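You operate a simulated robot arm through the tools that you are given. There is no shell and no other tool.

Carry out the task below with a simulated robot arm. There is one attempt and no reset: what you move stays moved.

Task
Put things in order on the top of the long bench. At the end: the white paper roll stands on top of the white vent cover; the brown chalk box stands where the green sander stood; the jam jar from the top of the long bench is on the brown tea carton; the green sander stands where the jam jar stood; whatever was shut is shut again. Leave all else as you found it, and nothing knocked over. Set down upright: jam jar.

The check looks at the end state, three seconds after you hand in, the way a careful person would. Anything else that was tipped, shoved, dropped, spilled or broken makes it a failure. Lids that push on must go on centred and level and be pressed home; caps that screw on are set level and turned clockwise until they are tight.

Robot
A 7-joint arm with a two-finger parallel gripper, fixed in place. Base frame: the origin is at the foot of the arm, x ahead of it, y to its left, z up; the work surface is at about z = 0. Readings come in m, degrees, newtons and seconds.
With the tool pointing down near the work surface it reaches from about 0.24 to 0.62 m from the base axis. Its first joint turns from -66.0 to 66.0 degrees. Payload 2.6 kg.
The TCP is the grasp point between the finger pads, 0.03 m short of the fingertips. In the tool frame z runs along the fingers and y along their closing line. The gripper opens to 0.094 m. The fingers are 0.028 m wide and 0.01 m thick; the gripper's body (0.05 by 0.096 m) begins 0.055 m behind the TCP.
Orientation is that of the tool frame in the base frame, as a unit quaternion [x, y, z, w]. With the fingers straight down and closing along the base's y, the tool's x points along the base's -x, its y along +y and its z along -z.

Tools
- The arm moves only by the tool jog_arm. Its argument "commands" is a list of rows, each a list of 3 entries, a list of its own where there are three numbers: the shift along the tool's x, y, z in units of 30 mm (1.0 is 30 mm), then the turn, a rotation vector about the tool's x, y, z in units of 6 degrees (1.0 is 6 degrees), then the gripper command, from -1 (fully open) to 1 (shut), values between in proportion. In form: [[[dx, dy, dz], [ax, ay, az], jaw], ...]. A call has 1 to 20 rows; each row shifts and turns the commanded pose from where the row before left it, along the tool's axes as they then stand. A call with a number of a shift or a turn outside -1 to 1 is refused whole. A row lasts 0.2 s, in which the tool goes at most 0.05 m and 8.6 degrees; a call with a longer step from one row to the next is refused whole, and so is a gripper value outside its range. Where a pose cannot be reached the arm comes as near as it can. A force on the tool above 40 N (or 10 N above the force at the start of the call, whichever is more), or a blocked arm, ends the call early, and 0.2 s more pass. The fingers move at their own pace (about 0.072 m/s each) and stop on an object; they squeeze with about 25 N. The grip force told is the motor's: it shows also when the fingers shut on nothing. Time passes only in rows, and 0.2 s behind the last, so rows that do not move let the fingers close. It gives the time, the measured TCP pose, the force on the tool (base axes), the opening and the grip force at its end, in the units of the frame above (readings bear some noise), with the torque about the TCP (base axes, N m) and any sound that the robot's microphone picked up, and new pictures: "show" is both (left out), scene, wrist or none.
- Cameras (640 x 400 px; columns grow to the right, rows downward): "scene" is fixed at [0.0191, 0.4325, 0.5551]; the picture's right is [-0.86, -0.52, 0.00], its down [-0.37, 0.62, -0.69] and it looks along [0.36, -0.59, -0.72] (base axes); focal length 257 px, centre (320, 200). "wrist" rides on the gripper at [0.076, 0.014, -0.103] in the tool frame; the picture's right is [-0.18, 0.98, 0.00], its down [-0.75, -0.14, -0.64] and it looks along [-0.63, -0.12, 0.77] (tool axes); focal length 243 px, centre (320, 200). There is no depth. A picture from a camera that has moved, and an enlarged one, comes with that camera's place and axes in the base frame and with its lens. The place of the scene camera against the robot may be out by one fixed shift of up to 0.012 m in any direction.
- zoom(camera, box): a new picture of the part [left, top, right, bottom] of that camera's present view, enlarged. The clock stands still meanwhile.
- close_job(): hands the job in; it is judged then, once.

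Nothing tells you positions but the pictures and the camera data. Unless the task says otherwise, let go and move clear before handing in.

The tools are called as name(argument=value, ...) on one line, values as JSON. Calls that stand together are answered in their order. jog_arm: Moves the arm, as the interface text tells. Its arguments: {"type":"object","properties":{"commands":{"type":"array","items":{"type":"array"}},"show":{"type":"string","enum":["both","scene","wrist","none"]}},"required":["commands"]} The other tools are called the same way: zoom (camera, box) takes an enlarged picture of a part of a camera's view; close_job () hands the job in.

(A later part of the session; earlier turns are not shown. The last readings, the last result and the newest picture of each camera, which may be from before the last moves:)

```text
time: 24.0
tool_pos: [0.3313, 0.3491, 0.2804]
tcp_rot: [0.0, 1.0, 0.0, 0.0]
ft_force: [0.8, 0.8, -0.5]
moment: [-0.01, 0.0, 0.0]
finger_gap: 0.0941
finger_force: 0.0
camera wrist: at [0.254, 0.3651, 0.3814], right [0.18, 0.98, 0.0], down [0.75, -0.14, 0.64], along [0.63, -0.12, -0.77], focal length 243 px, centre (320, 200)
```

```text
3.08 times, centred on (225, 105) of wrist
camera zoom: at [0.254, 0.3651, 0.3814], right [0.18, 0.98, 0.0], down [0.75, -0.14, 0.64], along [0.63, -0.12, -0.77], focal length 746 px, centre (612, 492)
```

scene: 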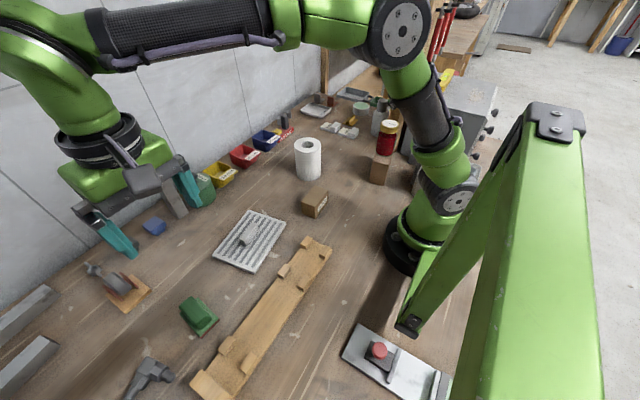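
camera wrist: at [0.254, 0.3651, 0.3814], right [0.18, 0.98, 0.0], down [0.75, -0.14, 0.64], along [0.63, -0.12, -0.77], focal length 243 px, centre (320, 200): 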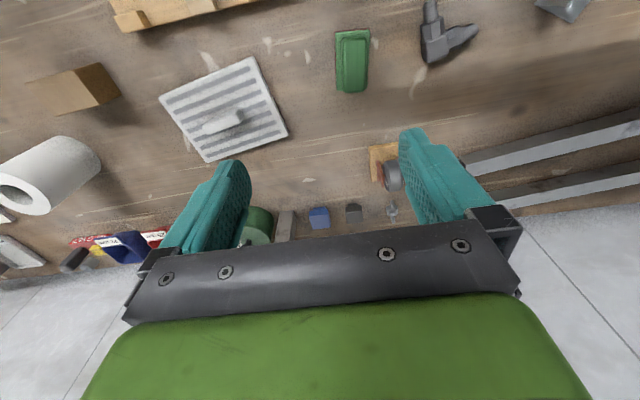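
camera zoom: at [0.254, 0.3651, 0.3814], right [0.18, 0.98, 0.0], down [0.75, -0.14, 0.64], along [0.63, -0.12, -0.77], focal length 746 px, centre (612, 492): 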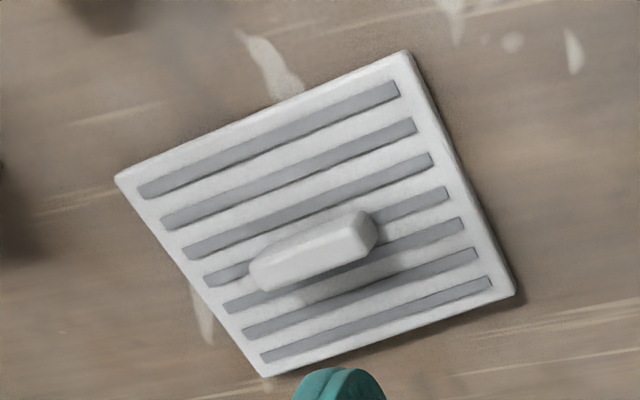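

The sander base is centred at about (0.326, 0.396), with its long axis turned about 6° clockwise from x. I'll align over it, turn to match, and come down for a closer look.

jog_arm(commands=[[[0.08, 0.75, 0.6], [0, 0, 0], -1], [[0.08, 0.74, 0.9], [0, 0, 0], -1], [[0, 0, 0.9], [0, 0, 0.98], -1], [[0, 0, 0.9], [0, 0, 0], -1], [[0, 0, 0.9], [0, 0, 0], -1], [[0, 0, 0.9], [0, 0, 0], -1], [[0, 0, 0], [0, 0, 0], -1], [[0, 0, 0], [0, 0, 0], -1]], show="both")

zoom(camera="wrist", box=[240, 60, 400, 180])

zoom(camera="scene", box=[160, 270, 240, 350])

```text
time: 25.8
tool_pos: [0.3237, 0.3973, 0.1285]
tcp_rot: [0.051, 0.999, 0.0, 0.0]
ft_force: [0.2, -0.7, 0.2]
moment: [0.0, 0.01, -0.01]
finger_gap: 0.0937
finger_force: 0.1
camera wrist: at [0.2486, 0.419, 0.2291], right [0.28, 0.96, 0.0], down [0.74, -0.22, 0.64], along [0.62, -0.18, -0.77], focal length 243 px, centre (320, 200)
```

scene: 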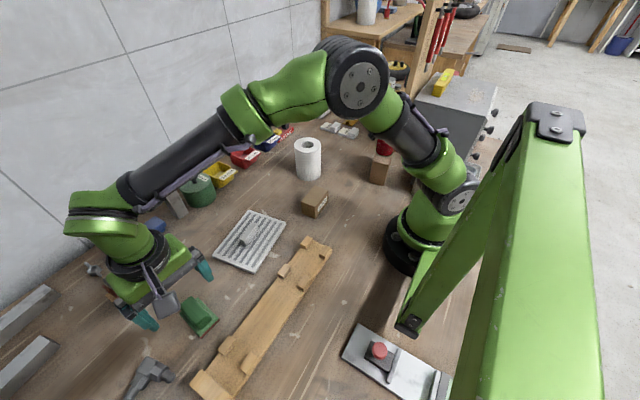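
wrist: 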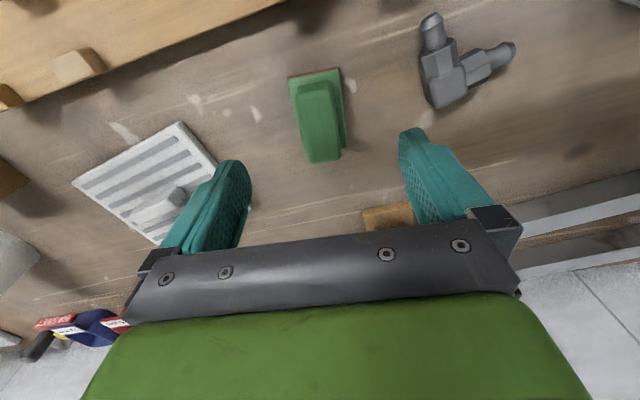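

```text
3.33 times, centred on (320, 120) of wrist
camera zoom: at [0.2486, 0.419, 0.2291], right [0.28, 0.96, 0.0], down [0.74, -0.22, 0.64], along [0.62, -0.18, -0.77], focal length 809 px, centre (320, 467)
```

zoom: 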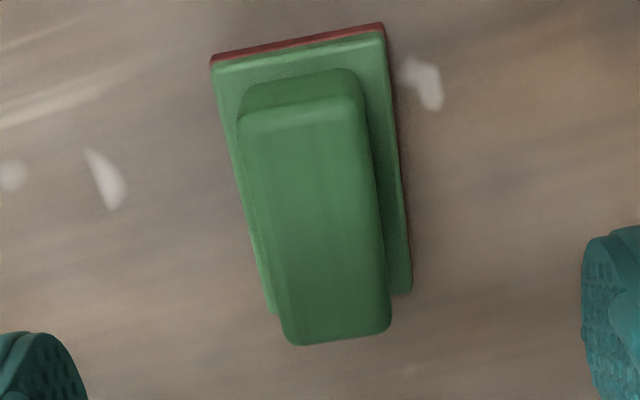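

```text
5.00 times, centred on (200, 310) of scene
camera zoom: at [0.0191, 0.4325, 0.5551], right [-0.86, -0.52, 0.0], down [-0.37, 0.62, -0.69], along [0.36, -0.59, -0.72], focal length 1285 px, centre (920, -350)
```

zoom: 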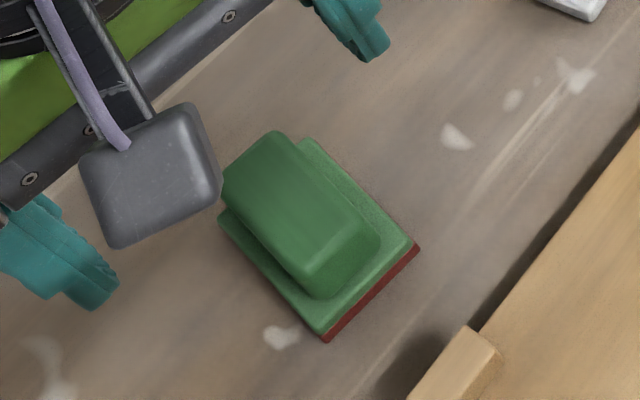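

The sander is well aligned: the handle block is about 0.03 wide, with its top near z = 0.037 and the base ledge near z = 0.01. I'll descend so the fingertips straddle the handle just above the ledge.

jog_arm(commands=[[[-0.145, -0.04, 0.66], [0, 0, 0], -1], [[0, 0, 0.66], [0, 0, 0], -1], [[0, 0, 0.66], [0, 0, 0], -1], [[0, 0, 0.56], [0, 0, 0], -1], [[0, 0, 0], [0, 0, 0], -1], [[0, 0, 0], [0, 0, 0], -1]], show="both")

zoom(camera="wrist", box=[220, 90, 420, 230])

zoom(camera="scene", box=[150, 260, 250, 360])

```text
time: 27.2
tool_pos: [0.3308, 0.3935, 0.0515]
tcp_rot: [0.052, 0.999, 0.0, 0.0]
ft_force: [-0.6, 0.1, 0.3]
moment: [0.02, -0.02, -0.01]
finger_gap: 0.0941
finger_force: 0.0
camera wrist: at [0.2551, 0.4162, 0.1529], right [0.28, 0.96, 0.0], down [0.74, -0.22, 0.64], along [0.62, -0.18, -0.77], focal length 243 px, centre (320, 200)
```

scene: 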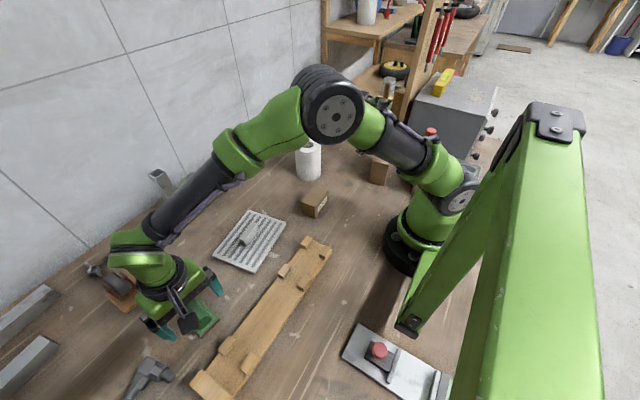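
wrist: 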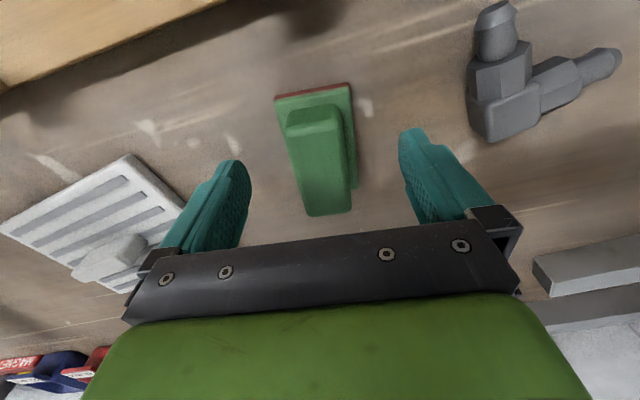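

```text
2.86 times, centred on (320, 160) of wrist
camera zoom: at [0.2551, 0.4162, 0.1529], right [0.28, 0.96, 0.0], down [0.74, -0.22, 0.64], along [0.62, -0.18, -0.77], focal length 693 px, centre (320, 314)
```

zoom: 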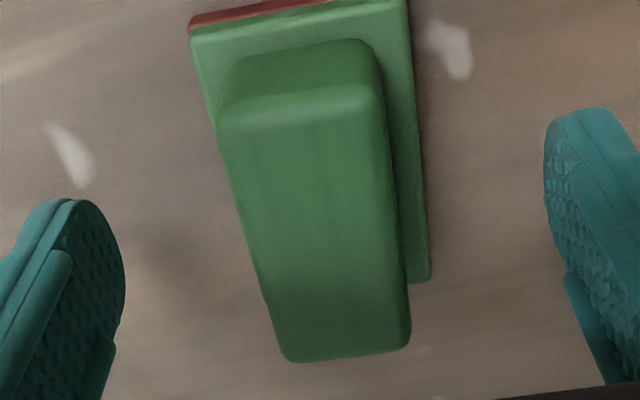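

```text
4.00 times, centred on (200, 310) of scene
camera zoom: at [0.0191, 0.4325, 0.5551], right [-0.86, -0.52, 0.0], down [-0.37, 0.62, -0.69], along [0.36, -0.59, -0.72], focal length 1028 px, centre (800, -240)
```

zoom: 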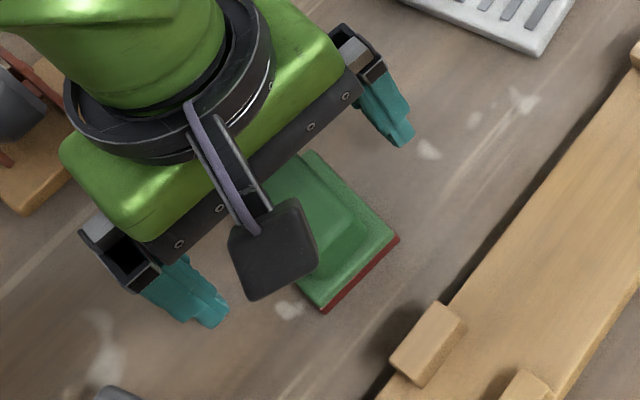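

Centred on the sander at about (0.329, 0.395), with the fingertips just above the base ledge. I'll lower a few millimetres and close on the handle.

jog_arm(commands=[[[0, 0, 0.13], [0, 0, 0], -1], [[0, 0, 0], [0, 0, 0], -1], [[0, 0, 0], [0, 0, 0], 1], [[0, 0, 0], [0, 0, 0], 1], [[0, 0, 0], [0, 0, 0], 1], [[0, 0, 0], [0, 0, 0], 1], [[0, 0, 0], [0, 0, 0], 1]], show="both")

zoom(camera="wrist", box=[220, 60, 420, 230])

```text
time: 28.8
tool_pos: [0.3297, 0.3945, 0.0466]
tcp_rot: [0.051, 0.999, 0.0, -0.001]
ft_force: [-0.5, -0.3, 1.1]
moment: [-0.01, -0.01, 0.01]
finger_gap: 0.0334
finger_force: 24.5
camera wrist: at [0.2549, 0.4168, 0.1489], right [0.28, 0.96, 0.0], down [0.74, -0.22, 0.64], along [0.62, -0.18, -0.77], focal length 243 px, centre (320, 200)
```

scene: 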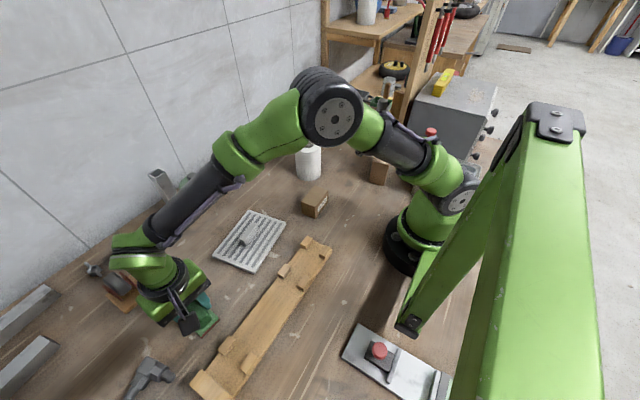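
wrist: 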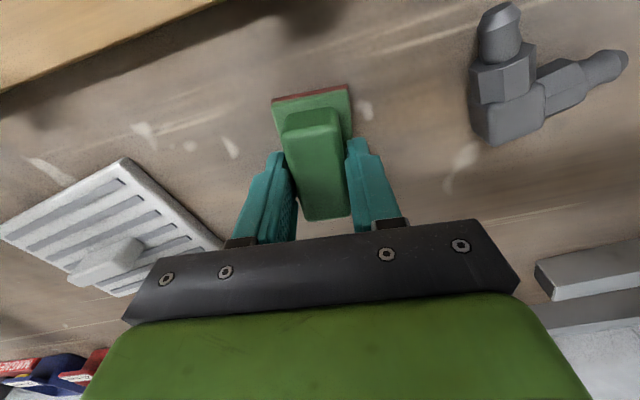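

```text
2.35 times, centred on (320, 145) of wrist
camera zoom: at [0.2549, 0.4168, 0.1489], right [0.28, 0.96, 0.0], down [0.74, -0.22, 0.64], along [0.62, -0.18, -0.77], focal length 571 px, centre (320, 329)
```

zoom: 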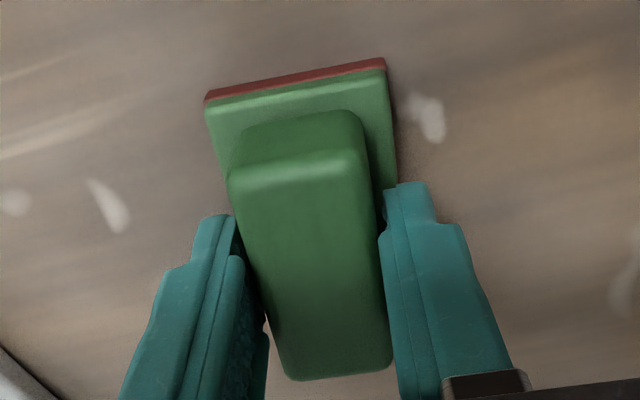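

The sander is gripped at 0.033. I'll lift it, undo the 6° turn, and carry it across toward the jar's old spot.

jog_arm(commands=[[[0, 0, -0.5], [0, 0, 0], 1], [[0, 0, -0.9], [0, 0, 0], 1], [[0, 0, -0.9], [0, 0, 0], 1], [[0, 0, -0.9], [0, 0, 0], 1], [[0, 0, -0.9], [0, 0, -0.98], 1], [[0, 0, -0.9], [0, 0, 0], 1], [[0, 0, -0.9], [0, 0, 0], 1], [[-0.1, -0.5, 0], [0, 0, 0], 1], [[-0.196, -0.98, 0], [0, 0, 0], 1], [[-0.196, -0.98, 0], [0, 0, 0], 1], [[-0.196, -0.98, 0], [0, 0, 0], 1], [[-0.196, -0.98, 0], [0, 0, 0], 1], [[-0.196, -0.98, 0], [0, 0, 0], 1], [[-0.196, -0.98, 0], [0, 0, 0], 1], [[-0.196, -0.98, 0], [0, 0, 0], 1], [[-0.196, -0.98, 0], [0, 0, 0], 1], [[-0.196, -0.98, 0], [0, 0, 0], 1], [[-0.196, -0.98, 0], [0, 0, 0], 1], [[0, 0, 0], [0, 0, 0], 1]], show="both")

```text
time: 32.8
tool_pos: [0.3943, 0.0863, 0.2232]
tcp_rot: [0.0, 1.0, 0.0, 0.0]
ft_force: [0.0, 0.3, -1.0]
moment: [0.02, -0.01, 0.0]
finger_gap: 0.0296
finger_force: 24.9
camera wrist: at [0.3162, 0.0999, 0.3249], right [0.18, 0.98, 0.0], down [0.75, -0.14, 0.64], along [0.63, -0.12, -0.77], focal length 243 px, centre (320, 200)
```

scene: 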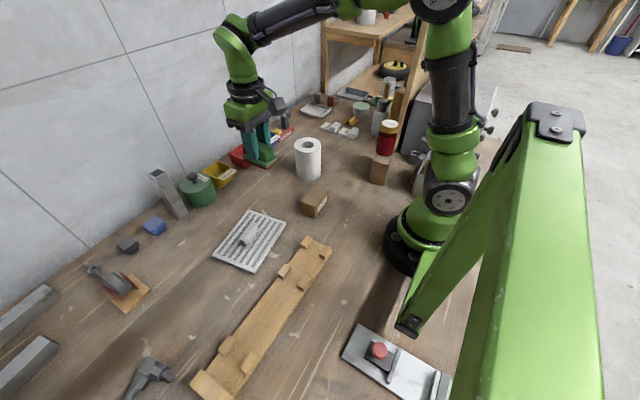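
wrist: 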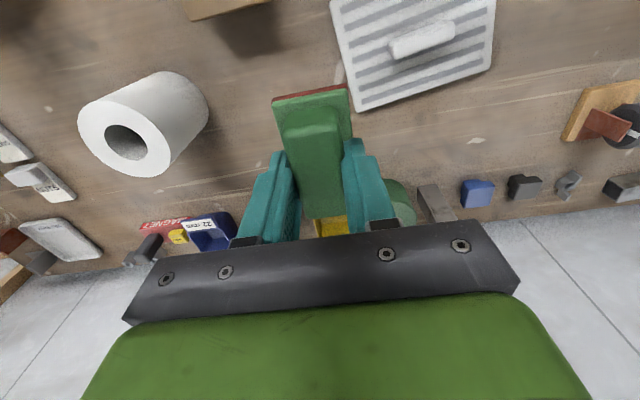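

The sander is still held; the opening settled to 0.030 as the handle squared up. I'll check that it hasn't tilted before going on.

zoom(camera="wrist", box=[220, 60, 420, 230])

zoom(camera="scene", box=[210, 80, 310, 180])

zoom(camera="wrist", box=[330, 0, 500, 110])

zoom(camera="wrist", box=[60, 50, 240, 190])

```text
2.35 times, centred on (320, 145) of wrist
camera zoom: at [0.3162, 0.0999, 0.3249], right [0.18, 0.98, 0.0], down [0.75, -0.14, 0.64], along [0.63, -0.12, -0.77], focal length 571 px, centre (320, 329)
```

zoom: 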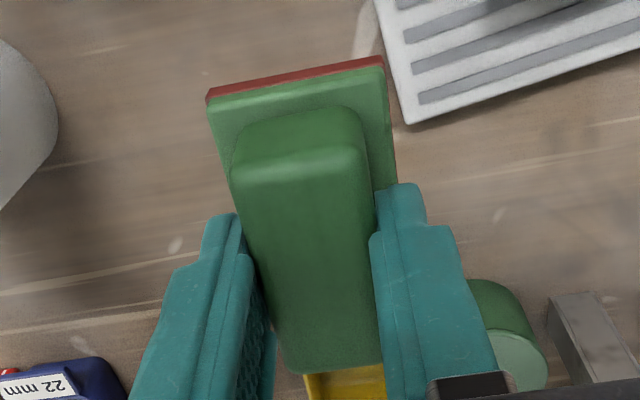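

```text
4.00 times, centred on (260, 130) of scene
camera zoom: at [0.0191, 0.4325, 0.5551], right [-0.86, -0.52, 0.0], down [-0.37, 0.62, -0.69], along [0.36, -0.59, -0.72], focal length 1028 px, centre (560, 480)
```

zoom: 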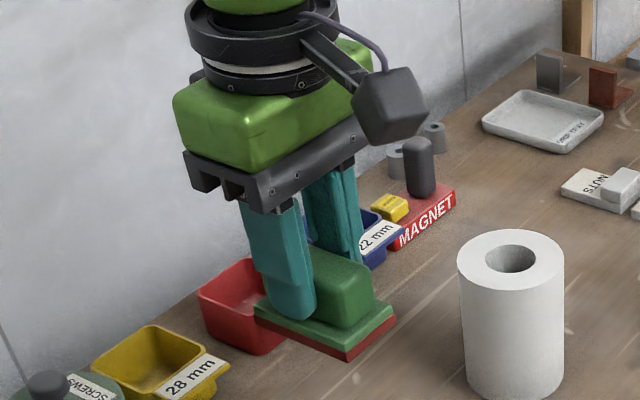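

```text
3.64 times, centred on (415, 55) of wrist
camera zoom: at [0.3162, 0.0999, 0.3249], right [0.18, 0.98, 0.0], down [0.75, -0.14, 0.64], along [0.63, -0.12, -0.77], focal length 882 px, centre (-26, 727)
```

zoom: 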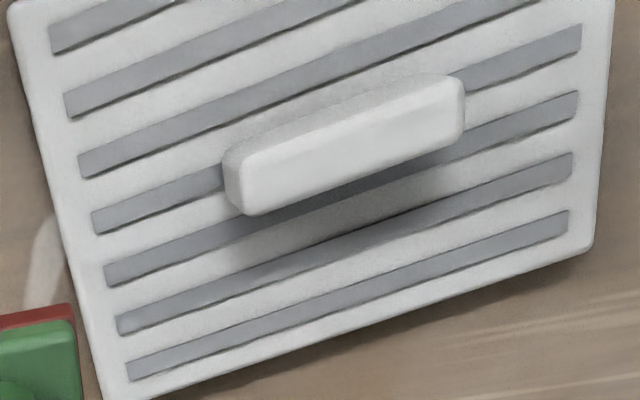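

```text
2.86 times, centred on (150, 120) of wrist
camera zoom: at [0.3162, 0.0999, 0.3249], right [0.18, 0.98, 0.0], down [0.75, -0.14, 0.64], along [0.63, -0.12, -0.77], focal length 693 px, centre (806, 429)
```

zoom: 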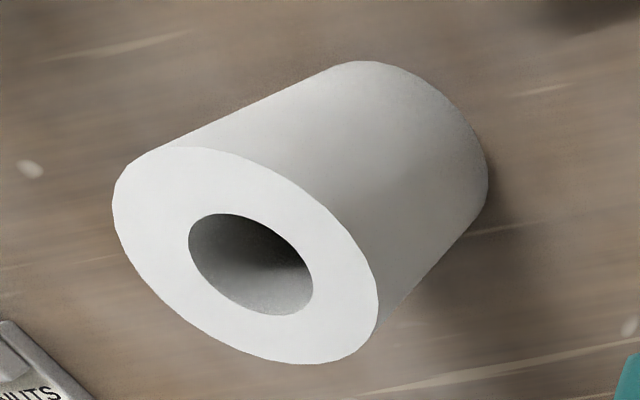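

The sander is level. I also got good figures for the vent cover: its plate is centred at about (0.367, 0.196), and the bar measures 0.058 × 0.014 with its top near z = 0.035. I'll carry on to the jar's old spot at (0.4645, -0.2825).

jog_arm(commands=[[[-0.1, -0.5, 0], [0, 0, 0], 1], [[-0.183, -0.945, 0], [0, 0, 0], 1], [[-0.183, -0.945, 0], [0, 0, 0], 1], [[-0.183, -0.945, 0], [0, 0, 0], 1], [[-0.183, -0.945, 0], [0, 0, 0], 1], [[-0.183, -0.945, 0], [0, 0, 0], 1], [[-0.183, -0.945, 0], [0, 0, 0], 1], [[-0.183, -0.945, 0], [0, 0, 0], 1], [[-0.183, -0.945, 0], [0, 0, 0], 1], [[-0.183, -0.945, 0], [0, 0, 0], 1], [[-0.183, -0.945, 0], [0, 0, 0], 1], [[-0.183, -0.945, 0], [0, 0, 0], 1], [[-0.183, -0.945, 0], [0, 0, 0], 1], [[-0.08, -0.44, 0], [0, 0, 0], 1], [[0, 0, 0], [0, 0, 0], 1], [[0, 0, 0], [0, 0, 0], 1]], show="both")

```text
time: 36.2
tool_pos: [0.4648, -0.2821, 0.224]
tcp_rot: [0.0, 1.0, 0.001, 0.0]
ft_force: [-0.1, 0.6, -1.4]
moment: [0.03, -0.03, -0.01]
finger_gap: 0.0297
finger_force: 25.4
camera wrist: at [0.3873, -0.2678, 0.326], right [0.18, 0.98, 0.0], down [0.75, -0.14, 0.64], along [0.63, -0.12, -0.77], focal length 243 px, centre (320, 200)
```

scene: 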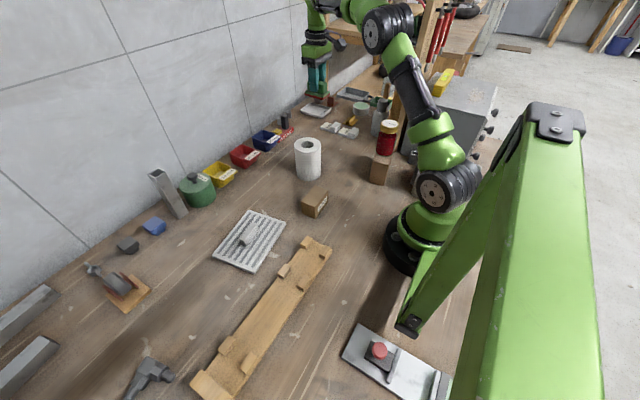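
wrist: 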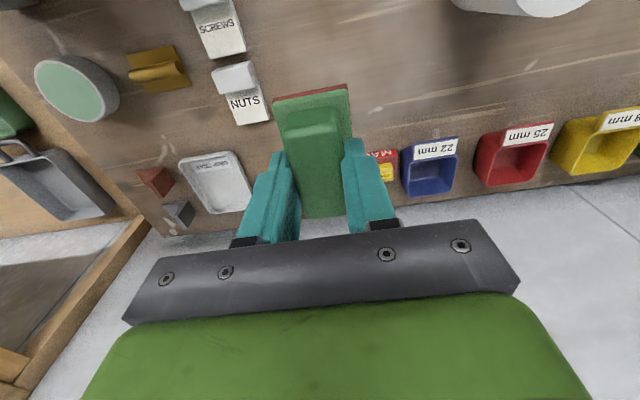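

The tool is over the jar's old spot. I'll descend most of the way and then ease down.

jog_arm(commands=[[[0, 0, 0.9], [0, 0, 0], 1], [[0, 0, 0.9], [0, 0, 0], 1], [[0, 0, 0.9], [0, 0, 0], 1], [[0, 0, 0.9], [0, 0, 0], 1], [[0, 0, 0.9], [0, 0, 0], 1], [[0, 0, 0.9], [0, 0, 0], 1], [[0, 0, 0.2], [0, 0, 0], 1], [[0, 0, 0], [0, 0, 0], 1]], show="both")

zoom(camera="wrist", box=[200, 60, 440, 240])

```text
time: 38.0
tool_pos: [0.4648, -0.2834, 0.0557]
tcp_rot: [0.0, 1.0, 0.0, 0.0]
ft_force: [0.1, 0.1, -2.1]
moment: [0.01, 0.0, 0.01]
finger_gap: 0.0295
finger_force: 25.6
camera wrist: at [0.3883, -0.2677, 0.1568], right [0.18, 0.98, 0.0], down [0.75, -0.14, 0.64], along [0.63, -0.12, -0.77], focal length 243 px, centre (320, 200)
```

scene: 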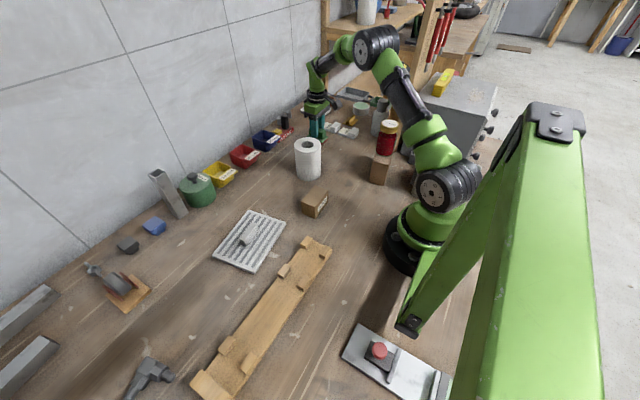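
wrist: 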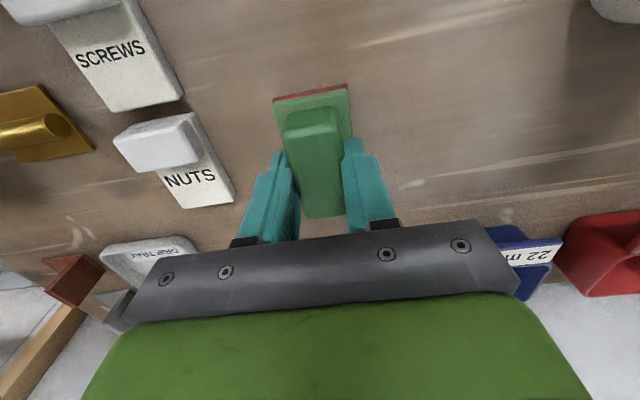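

```text
2.22 times, centred on (320, 150) of wrist
camera zoom: at [0.3883, -0.2677, 0.1568], right [0.18, 0.98, 0.0], down [0.75, -0.14, 0.64], along [0.63, -0.12, -0.77], focal length 539 px, centre (320, 311)
```

zoom: 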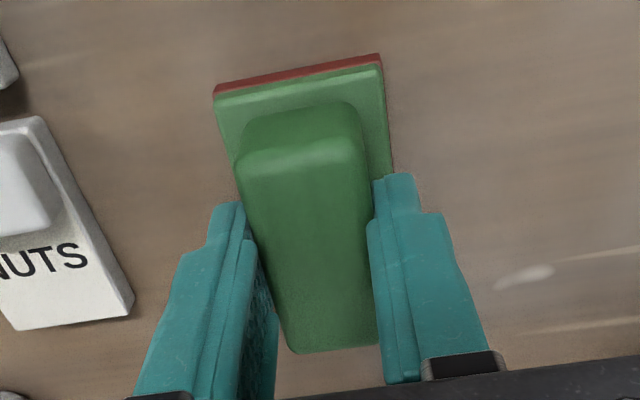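

About 9 mm of height is left, so I'll ease down and watch the force.

jog_arm(commands=[[[0, 0, 0.12], [0, 0, 0], 1], [[0, 0, 0.1], [0, 0, 0], 1], [[0, 0, 0], [0, 0, 0], 1]], show="none")

jog_arm(commands=[[[0, 0, 0.06], [0, 0, 0], 1], [[0, 0, 0], [0, 0, 0], 1]], show="none")

```text
time: 38.8
tool_pos: [0.4653, -0.2828, 0.0503]
tcp_rot: [0.0, 1.0, 0.0, 0.0]
ft_force: [-1.7, -0.5, 2.2]
moment: [0.05, 0.23, -0.02]
finger_gap: 0.0295
finger_force: 24.5
```

```text
time: 39.4
tool_pos: [0.466, -0.2828, 0.0502]
tcp_rot: [0.0, 1.0, -0.001, 0.002]
ft_force: [-5.9, 4.0, 19.4]
moment: [0.16, 0.61, -0.05]
finger_gap: 0.0294
finger_force: 24.8
```

Contact came slightly early and I've pressed in a bit. I'll back off 2 mm to relieve the push, then release.

jog_arm(commands=[[[0, 0, -0.06], [0, 0, 0], 1], [[0, 0, 0], [0, 0, 0], 1]], show="wrist")

zoom(camera="wrist", box=[220, 60, 420, 230])

zoom(camera="scene", box=[280, 80, 360, 150])

```text
time: 40.0
tool_pos: [0.4651, -0.2817, 0.0501]
tcp_rot: [-0.001, 1.0, -0.001, 0.001]
ft_force: [3.3, -2.3, 5.6]
moment: [-0.16, -0.42, -0.07]
finger_gap: 0.0295
finger_force: 25.2
camera wrist: at [0.3879, -0.2677, 0.1517], right [0.18, 0.98, 0.0], down [0.75, -0.14, 0.64], along [0.63, -0.12, -0.77], focal length 243 px, centre (320, 200)
```

wrist: 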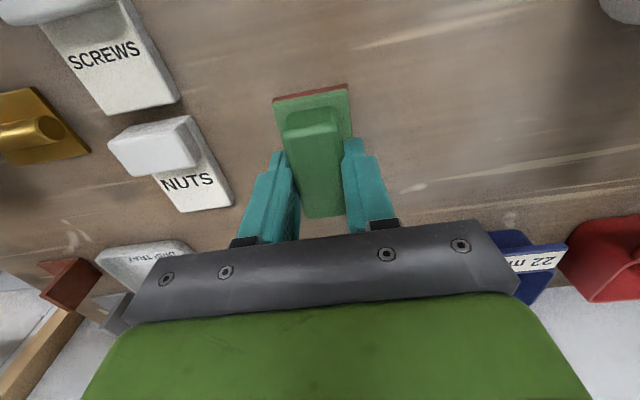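

```text
2.35 times, centred on (320, 145) of wrist
camera zoom: at [0.3879, -0.2677, 0.1517], right [0.18, 0.98, 0.0], down [0.75, -0.14, 0.64], along [0.63, -0.12, -0.77], focal length 571 px, centre (320, 329)
```

zoom: 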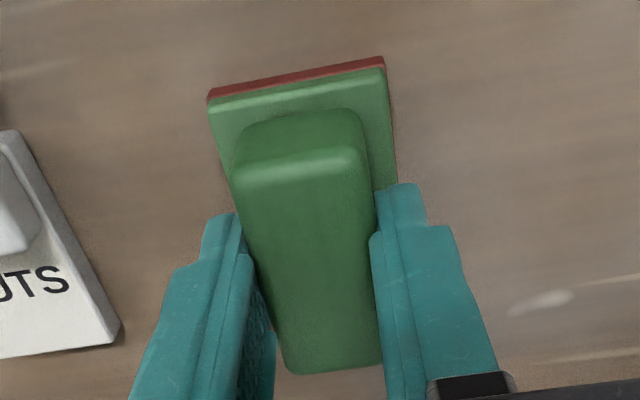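

```text
5.71 times, centred on (320, 115) of scene
camera zoom: at [0.0191, 0.4326, 0.555], right [-0.86, -0.52, 0.0], down [-0.37, 0.62, -0.69], along [0.36, -0.59, -0.72], focal length 1469 px, centre (320, 686)
```

zoom: 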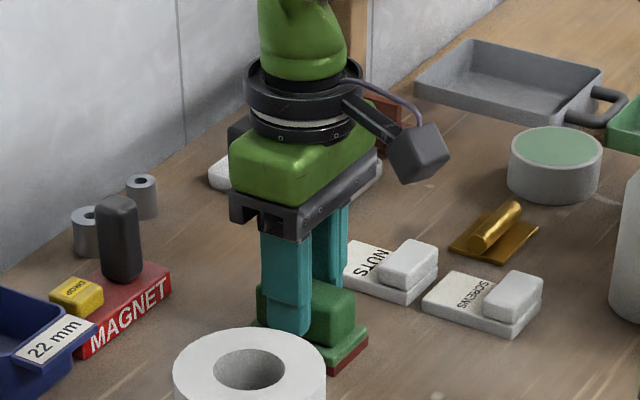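

The sander rests on the bench. I'll open the fingers and lift clear.

jog_arm(commands=[[[0, 0, 0], [0, 0, 0], 0.3], [[0, 0, 0], [0, 0, 0], 0.2], [[0, 0, 0], [0, 0, 0], -0.3], [[0, 0, 0], [0, 0, 0], -0.8], [[0, 0, 0], [0, 0, 0], -0.8], [[0, 0, -0.3], [0, 0, 0], -0.8], [[0, 0, -0.7], [0, 0, 0], -0.8], [[0, 0, -1], [0, 0, 0], -0.8], [[0, 0, 0], [0, 0, 0], -0.8]], show="both")

zoom(camera="wrist", box=[220, 60, 420, 200])

zoom(camera="scene", box=[280, 80, 360, 150])

```text
time: 42.0
tool_pos: [0.4661, -0.2823, 0.1111]
tcp_rot: [0.0, 1.0, 0.0, 0.0]
ft_force: [-0.4, -0.1, 1.3]
moment: [-0.02, -0.01, -0.02]
finger_gap: 0.0847
finger_force: 0.1
camera wrist: at [0.3879, -0.268, 0.2125], right [0.18, 0.98, 0.0], down [0.75, -0.14, 0.64], along [0.63, -0.12, -0.77], focal length 243 px, centre (320, 200)
```

scene: 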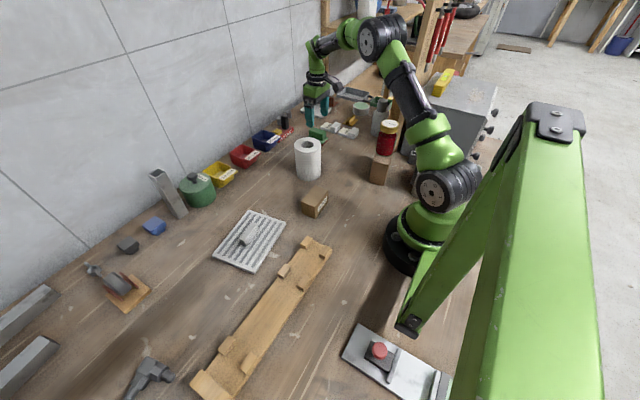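
wrist: 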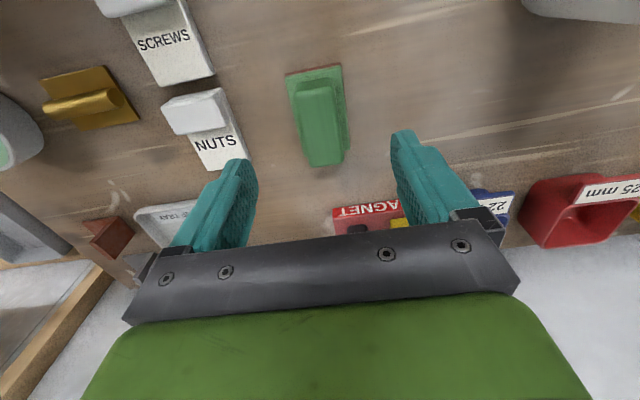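

```text
2.86 times, centred on (320, 130) of wrist
camera zoom: at [0.3879, -0.268, 0.2125], right [0.18, 0.98, 0.0], down [0.75, -0.14, 0.64], along [0.63, -0.12, -0.77], focal length 693 px, centre (320, 400)
```

zoom: 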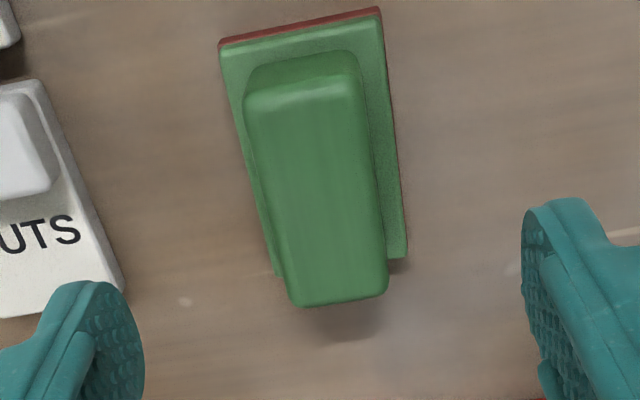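

```text
5.71 times, centred on (320, 115) of scene
camera zoom: at [0.0191, 0.4325, 0.5551], right [-0.86, -0.52, 0.0], down [-0.37, 0.62, -0.69], along [0.36, -0.59, -0.72], focal length 1469 px, centre (320, 686)
```

zoom: 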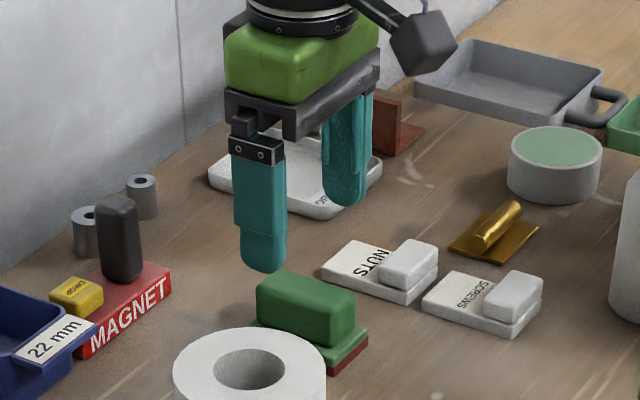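

The sander now stands where the jar was. Next is the chalk box, so I'll lift away and hover near it.

jog_arm(commands=[[[0, 0, -0.9], [0, 0, 0], -0.8], [[0, 0, -0.95], [0, 0, 0], -1], [[0, 0, -0.95], [0, 0, 0], -1], [[0, 0, -0.9], [0, 0, 0], -1], [[0.553, 0.873, 0], [0, 0, 0], -1], [[0.553, 0.873, 0], [0, 0, 0], -1], [[0.553, 0.873, 0], [0, 0, 0], -1], [[0.553, 0.873, 0], [0, 0, 0], -1], [[0.553, 0.873, 0], [0, 0, 0], -1], [[0.553, 0.873, 0], [0, 0, 0], -1], [[0.553, 0.873, 0], [0, 0, 0], -1], [[0.553, 0.873, 0], [0, 0, 0], -1], [[0.553, 0.873, 0], [0, 0, 0], -1], [[0.553, 0.873, 0], [0, 0, 0], -1], [[0, 0, 0], [0, 0, 0], -1], [[0, 0, 0], [0, 0, 0], -1]], show="both")

zoom(camera="wrist", box=[260, 20, 440, 150])

zoom(camera="wrist", box=[60, 50, 260, 200])

```text
time: 45.4
tool_pos: [0.2995, -0.0204, 0.2209]
tcp_rot: [0.0, 1.0, 0.0, 0.001]
ft_force: [-0.1, 0.6, 0.0]
moment: [0.0, 0.02, -0.01]
finger_gap: 0.094
finger_force: 0.1
camera wrist: at [0.2226, -0.0058, 0.3227], right [0.18, 0.98, 0.0], down [0.75, -0.14, 0.64], along [0.63, -0.12, -0.77], focal length 243 px, centre (320, 200)
```

scene: 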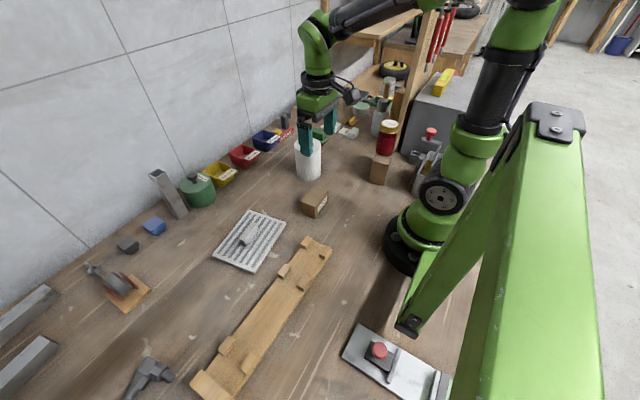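
wrist: 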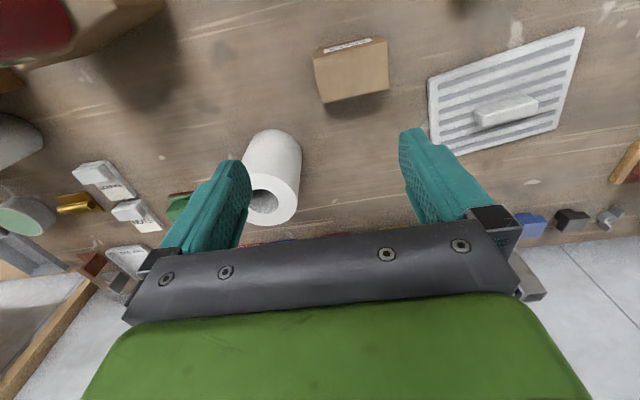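

```text
3.08 times, centred on (350, 85) of wrist
camera zoom: at [0.2226, -0.0058, 0.3227], right [0.18, 0.98, 0.0], down [0.75, -0.14, 0.64], along [0.63, -0.12, -0.77], focal length 746 px, centre (228, 554)
```

zoom: 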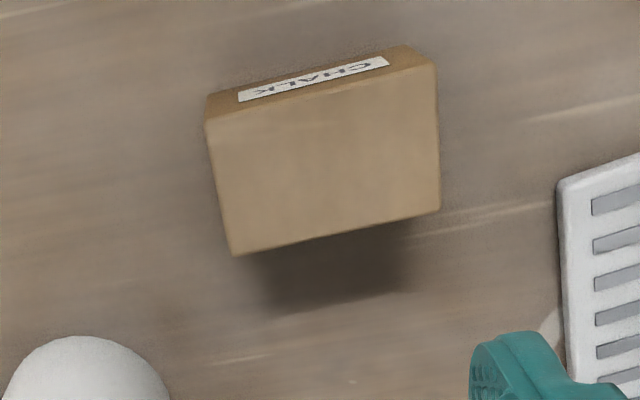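

```text
2.67 times, centred on (160, 125) of wrist
camera zoom: at [0.2226, -0.0058, 0.3227], right [0.18, 0.98, 0.0], down [0.75, -0.14, 0.64], along [0.63, -0.12, -0.77], focal length 647 px, centre (747, 400)
```

zoom: 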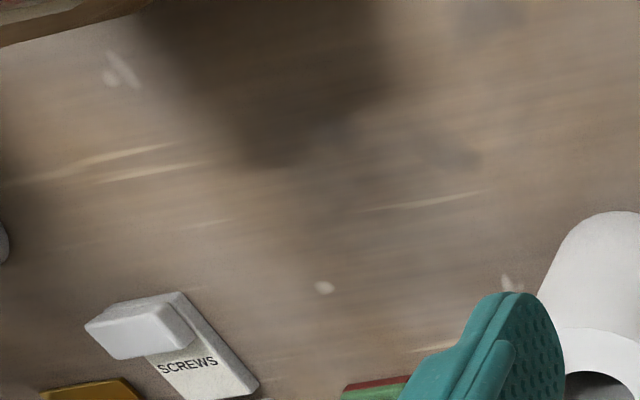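

The chalk box is centred at about (0.288, 0.016) and is nearly square to the axes. Its long side of 0.074 along y fits within the 0.094 opening. I'll align over it and come down partway.

jog_arm(commands=[[[0.18, 0.6, 0.5], [0, 0, -0.25], -1], [[0.17, 0.6, 0.8], [0, 0, 0], -1], [[0, 0, 0.8], [0, 0, 0], -1], [[0, 0, 0.8], [0, 0, 0], -1], [[0, 0, 0.6], [0, 0, 0], -1], [[0, 0, 0], [0, 0, 0], -1], [[0, 0, 0], [0, 0, 0], -1]], show="both")

zoom(camera="wrist", box=[220, 50, 420, 190])

```text
time: 47.0
tool_pos: [0.2871, 0.0162, 0.1143]
tcp_rot: [-0.013, 1.0, 0.001, -0.001]
ft_force: [0.5, -0.6, -0.5]
moment: [-0.02, 0.04, -0.03]
finger_gap: 0.0938
finger_force: 0.0
camera wrist: at [0.21, 0.029, 0.2159], right [0.16, 0.99, 0.0], down [0.76, -0.12, 0.64], along [0.63, -0.1, -0.77], focal length 243 px, centre (320, 200)
```

scene: 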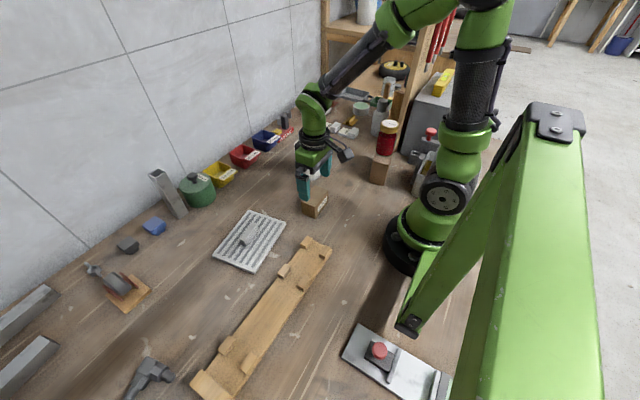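
wrist: 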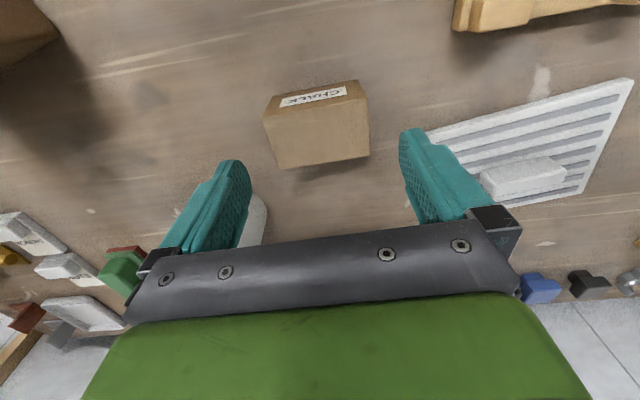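

```text
2.86 times, centred on (320, 120) of wrist
camera zoom: at [0.21, 0.029, 0.2159], right [0.16, 0.99, 0.0], down [0.76, -0.12, 0.64], along [0.63, -0.1, -0.77], focal length 693 px, centre (320, 429)
```

zoom: 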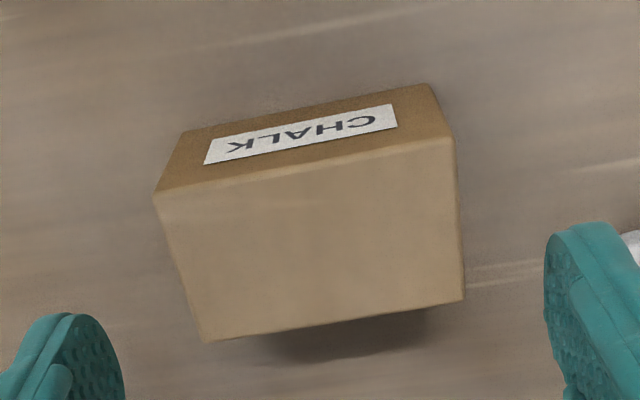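

The box is centred at (0.289, 0.016) between the fingers. I'll descend and close on its ends.

jog_arm(commands=[[[-0.08, -0.03, 0.65], [0, 0, 0], -1], [[0, 0, 0.65], [0, 0, 0], -1], [[0, 0, 0.65], [0, 0, 0], -1], [[0, 0, 0.6], [0, 0, 0], -1], [[0, 0, 0], [0, 0, 0], -1], [[0, 0, 0], [0, 0, 0], -1]], show="both")

zoom(camera="wrist", box=[200, 80, 440, 240])

```text
time: 48.4
tool_pos: [0.2925, 0.014, 0.0401]
tcp_rot: [-0.013, 1.0, 0.0, 0.0]
ft_force: [0.4, -0.6, -0.4]
moment: [0.02, -0.01, -0.02]
finger_gap: 0.0939
finger_force: 0.1
camera wrist: at [0.2131, 0.0268, 0.1412], right [0.16, 0.99, 0.0], down [0.76, -0.12, 0.64], along [0.63, -0.1, -0.77], focal length 243 px, centre (320, 200)
```

scene: 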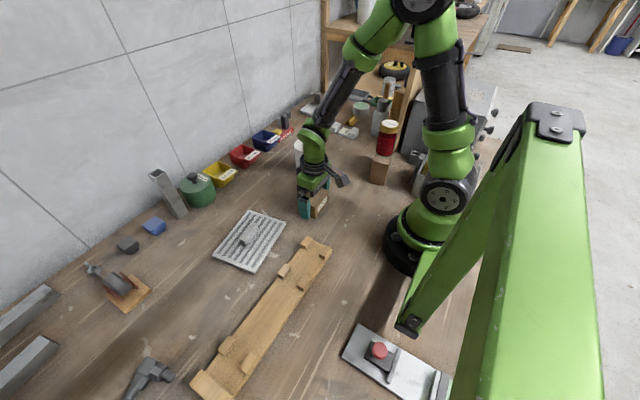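
wrist: 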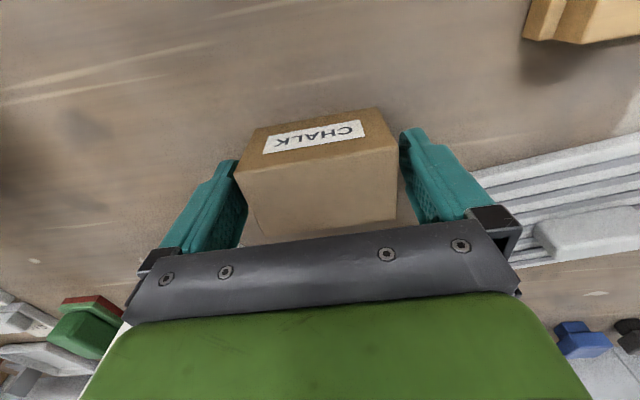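

```text
2.50 times, centred on (320, 160) of wrist
camera zoom: at [0.2131, 0.0268, 0.1412], right [0.16, 0.99, 0.0], down [0.76, -0.12, 0.64], along [0.63, -0.1, -0.77], focal length 606 px, centre (320, 300)
```

zoom: 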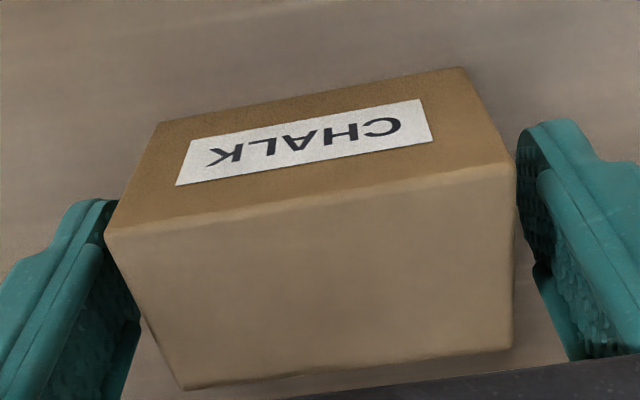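

The box is between the pads. I'll lower 4 mm more and close.

jog_arm(commands=[[[0, 0, 0.13], [0, 0, 0], -1], [[0, 0, 0], [0, 0, 0], -1], [[0, 0, 0], [0, 0, 0], 1], [[0, 0, 0], [0, 0, 0], 1], [[0, 0, 0], [0, 0, 0], 1], [[0, 0, 0], [0, 0, 0], 1]], show="both")

zoom(camera="wrist", box=[200, 80, 440, 240])

```text
time: 49.8
tool_pos: [0.2903, 0.015, 0.0345]
tcp_rot: [-0.013, 1.0, 0.0, 0.001]
ft_force: [0.8, -0.5, 0.7]
moment: [0.01, -0.01, 0.0]
finger_gap: 0.0786
finger_force: 24.9
camera wrist: at [0.2132, 0.0267, 0.1372], right [0.16, 0.99, 0.0], down [0.76, -0.12, 0.64], along [0.63, -0.1, -0.77], focal length 243 px, centre (320, 200)
```

scene: 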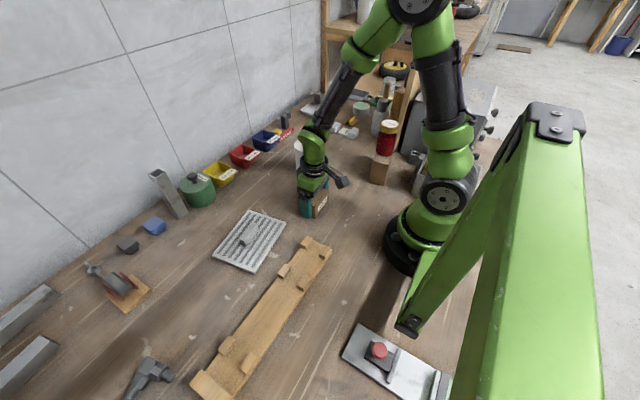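
wrist: 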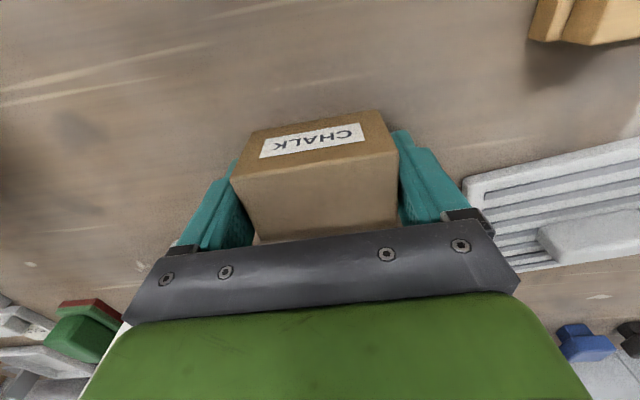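

```text
2.50 times, centred on (320, 160) of wrist
camera zoom: at [0.2132, 0.0267, 0.1372], right [0.16, 0.99, 0.0], down [0.76, -0.12, 0.64], along [0.63, -0.1, -0.77], focal length 606 px, centre (320, 300)
```

zoom: 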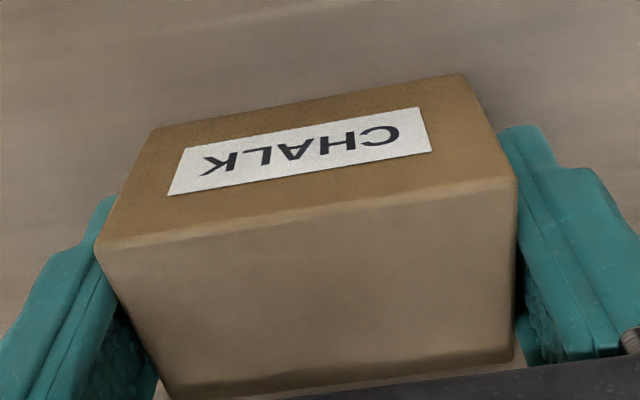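

The chalk box is held. I'll lift it, square up the slight turn, and carry it to the sander's old spot at (0.329, 0.395).

jog_arm(commands=[[[0, 0, -0.4], [0, 0, 0], 1], [[0, 0, -0.8], [0, 0, 0], 1], [[0, 0, -0.95], [0, 0, 0], 1], [[0, 0, -0.95], [0, 0, 0.25], 1], [[0, 0, -0.95], [0, 0, 0], 1], [[0, 0, -0.95], [0, 0, 0], 1], [[-0.1, 0.5, 0], [0, 0, 0], 1], [[-0.1, 0.95, 0], [0, 0, 0], 1], [[-0.1, 0.97, 0], [0, 0, 0], 1], [[-0.1, 0.97, 0], [0, 0, 0], 1], [[-0.1, 0.97, 0], [0, 0, 0], 1], [[-0.1, 0.97, 0], [0, 0, 0], 1], [[-0.1, 0.97, 0], [0, 0, 0], 1], [[-0.1, 0.97, 0], [0, 0, 0], 1], [[-0.1, 0.97, 0], [0, 0, 0], 1], [[-0.1, 0.97, 0], [0, 0, 0], 1], [[0, 0, 0], [0, 0, 0], 1]], show="both")

```text
time: 53.4
tool_pos: [0.3198, 0.2929, 0.1858]
tcp_rot: [0.001, 1.0, 0.0, 0.0]
ft_force: [-0.6, -0.2, -0.8]
moment: [0.01, 0.04, -0.02]
finger_gap: 0.0789
finger_force: 25.1
camera wrist: at [0.2432, 0.3072, 0.2872], right [0.18, 0.98, 0.0], down [0.75, -0.14, 0.64], along [0.63, -0.12, -0.77], focal length 243 px, centre (320, 200)
```

scene: 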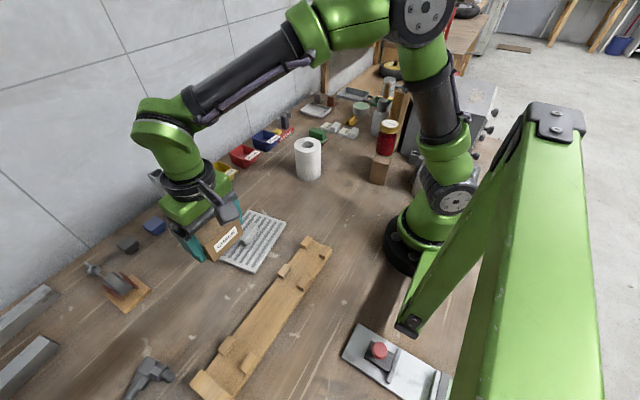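
wrist: 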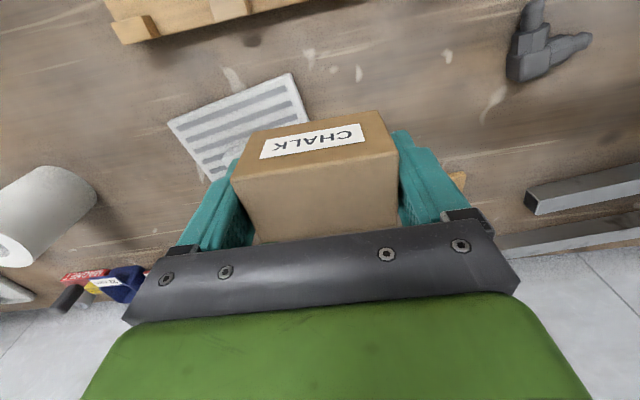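

The box is held level. I'll finish the approach and descend above the sander's old spot.

jog_arm(commands=[[[-0.08, 0.85, 0], [0, 0, 0], 1], [[-0.08, 0.85, 0], [0, 0, 0], 1], [[-0.08, 0.85, 0], [0, 0, 0], 1], [[-0.08, 0.85, 0], [0, 0, 0], 1], [[0, 0, 0.8], [0, 0, 0], 1], [[0, 0, 0.9], [0, 0, 0], 1], [[0, 0, 0.9], [0, 0, 0], 1], [[0, 0, 0.9], [0, 0, 0], 1], [[0, 0, 0.9], [0, 0, 0], 1], [[0, 0, 0.1], [0, 0, 0], 1], [[0, 0, 0], [0, 0, 0], 1], [[0, 0, 0], [0, 0, 0], 1]], show="both")

```text
time: 56.0
tool_pos: [0.3292, 0.3931, 0.0513]
tcp_rot: [0.0, 1.0, -0.001, 0.0]
ft_force: [0.3, -0.5, -0.7]
moment: [0.01, -0.04, -0.01]
finger_gap: 0.0788
finger_force: 25.2
camera wrist: at [0.2523, 0.4081, 0.1525], right [0.18, 0.98, 0.0], down [0.75, -0.14, 0.64], along [0.63, -0.12, -0.77], focal length 243 px, centre (320, 200)
```

scene: 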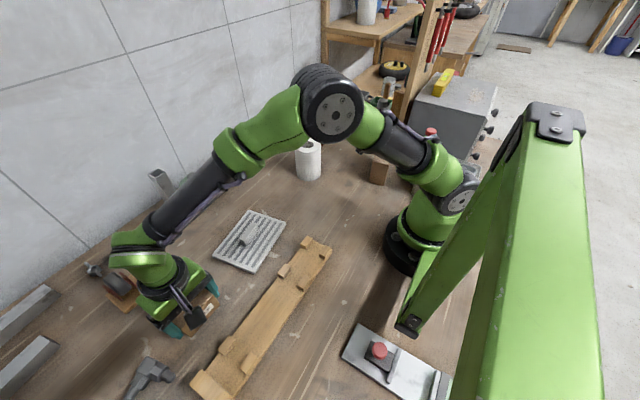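
wrist: 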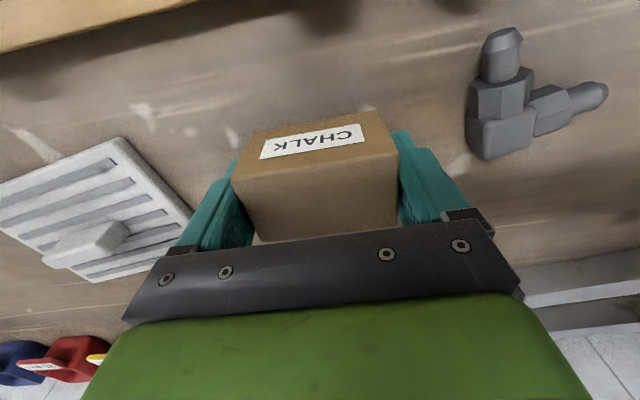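

About 15 mm remains, so I'll ease down with small steps.

jog_arm(commands=[[[0, 0.04, 0.2], [0, 0, 0], 1], [[0, 0, 0.12], [0, 0, 0], 1], [[0, 0, 0.06], [0, 0, 0], 1], [[0, 0, 0], [0, 0, 0], 1]], show="none")

jog_arm(commands=[[[0, 0, 0.05], [0, 0, 0], 1], [[0, 0, 0], [0, 0, 0], 1]], show="none")

```text
time: 57.0
tool_pos: [0.331, 0.3947, 0.0384]
tcp_rot: [0.0, 1.0, 0.001, 0.0]
ft_force: [0.0, 0.4, -0.5]
moment: [0.0, -0.02, -0.03]
finger_gap: 0.0789
finger_force: 25.2
```

```text
time: 57.6
tool_pos: [0.3301, 0.3942, 0.0381]
tcp_rot: [-0.001, 1.0, 0.0, 0.0]
ft_force: [1.1, -0.3, -0.6]
moment: [0.0, -0.04, 0.01]
finger_gap: 0.0791
finger_force: 25.3
```

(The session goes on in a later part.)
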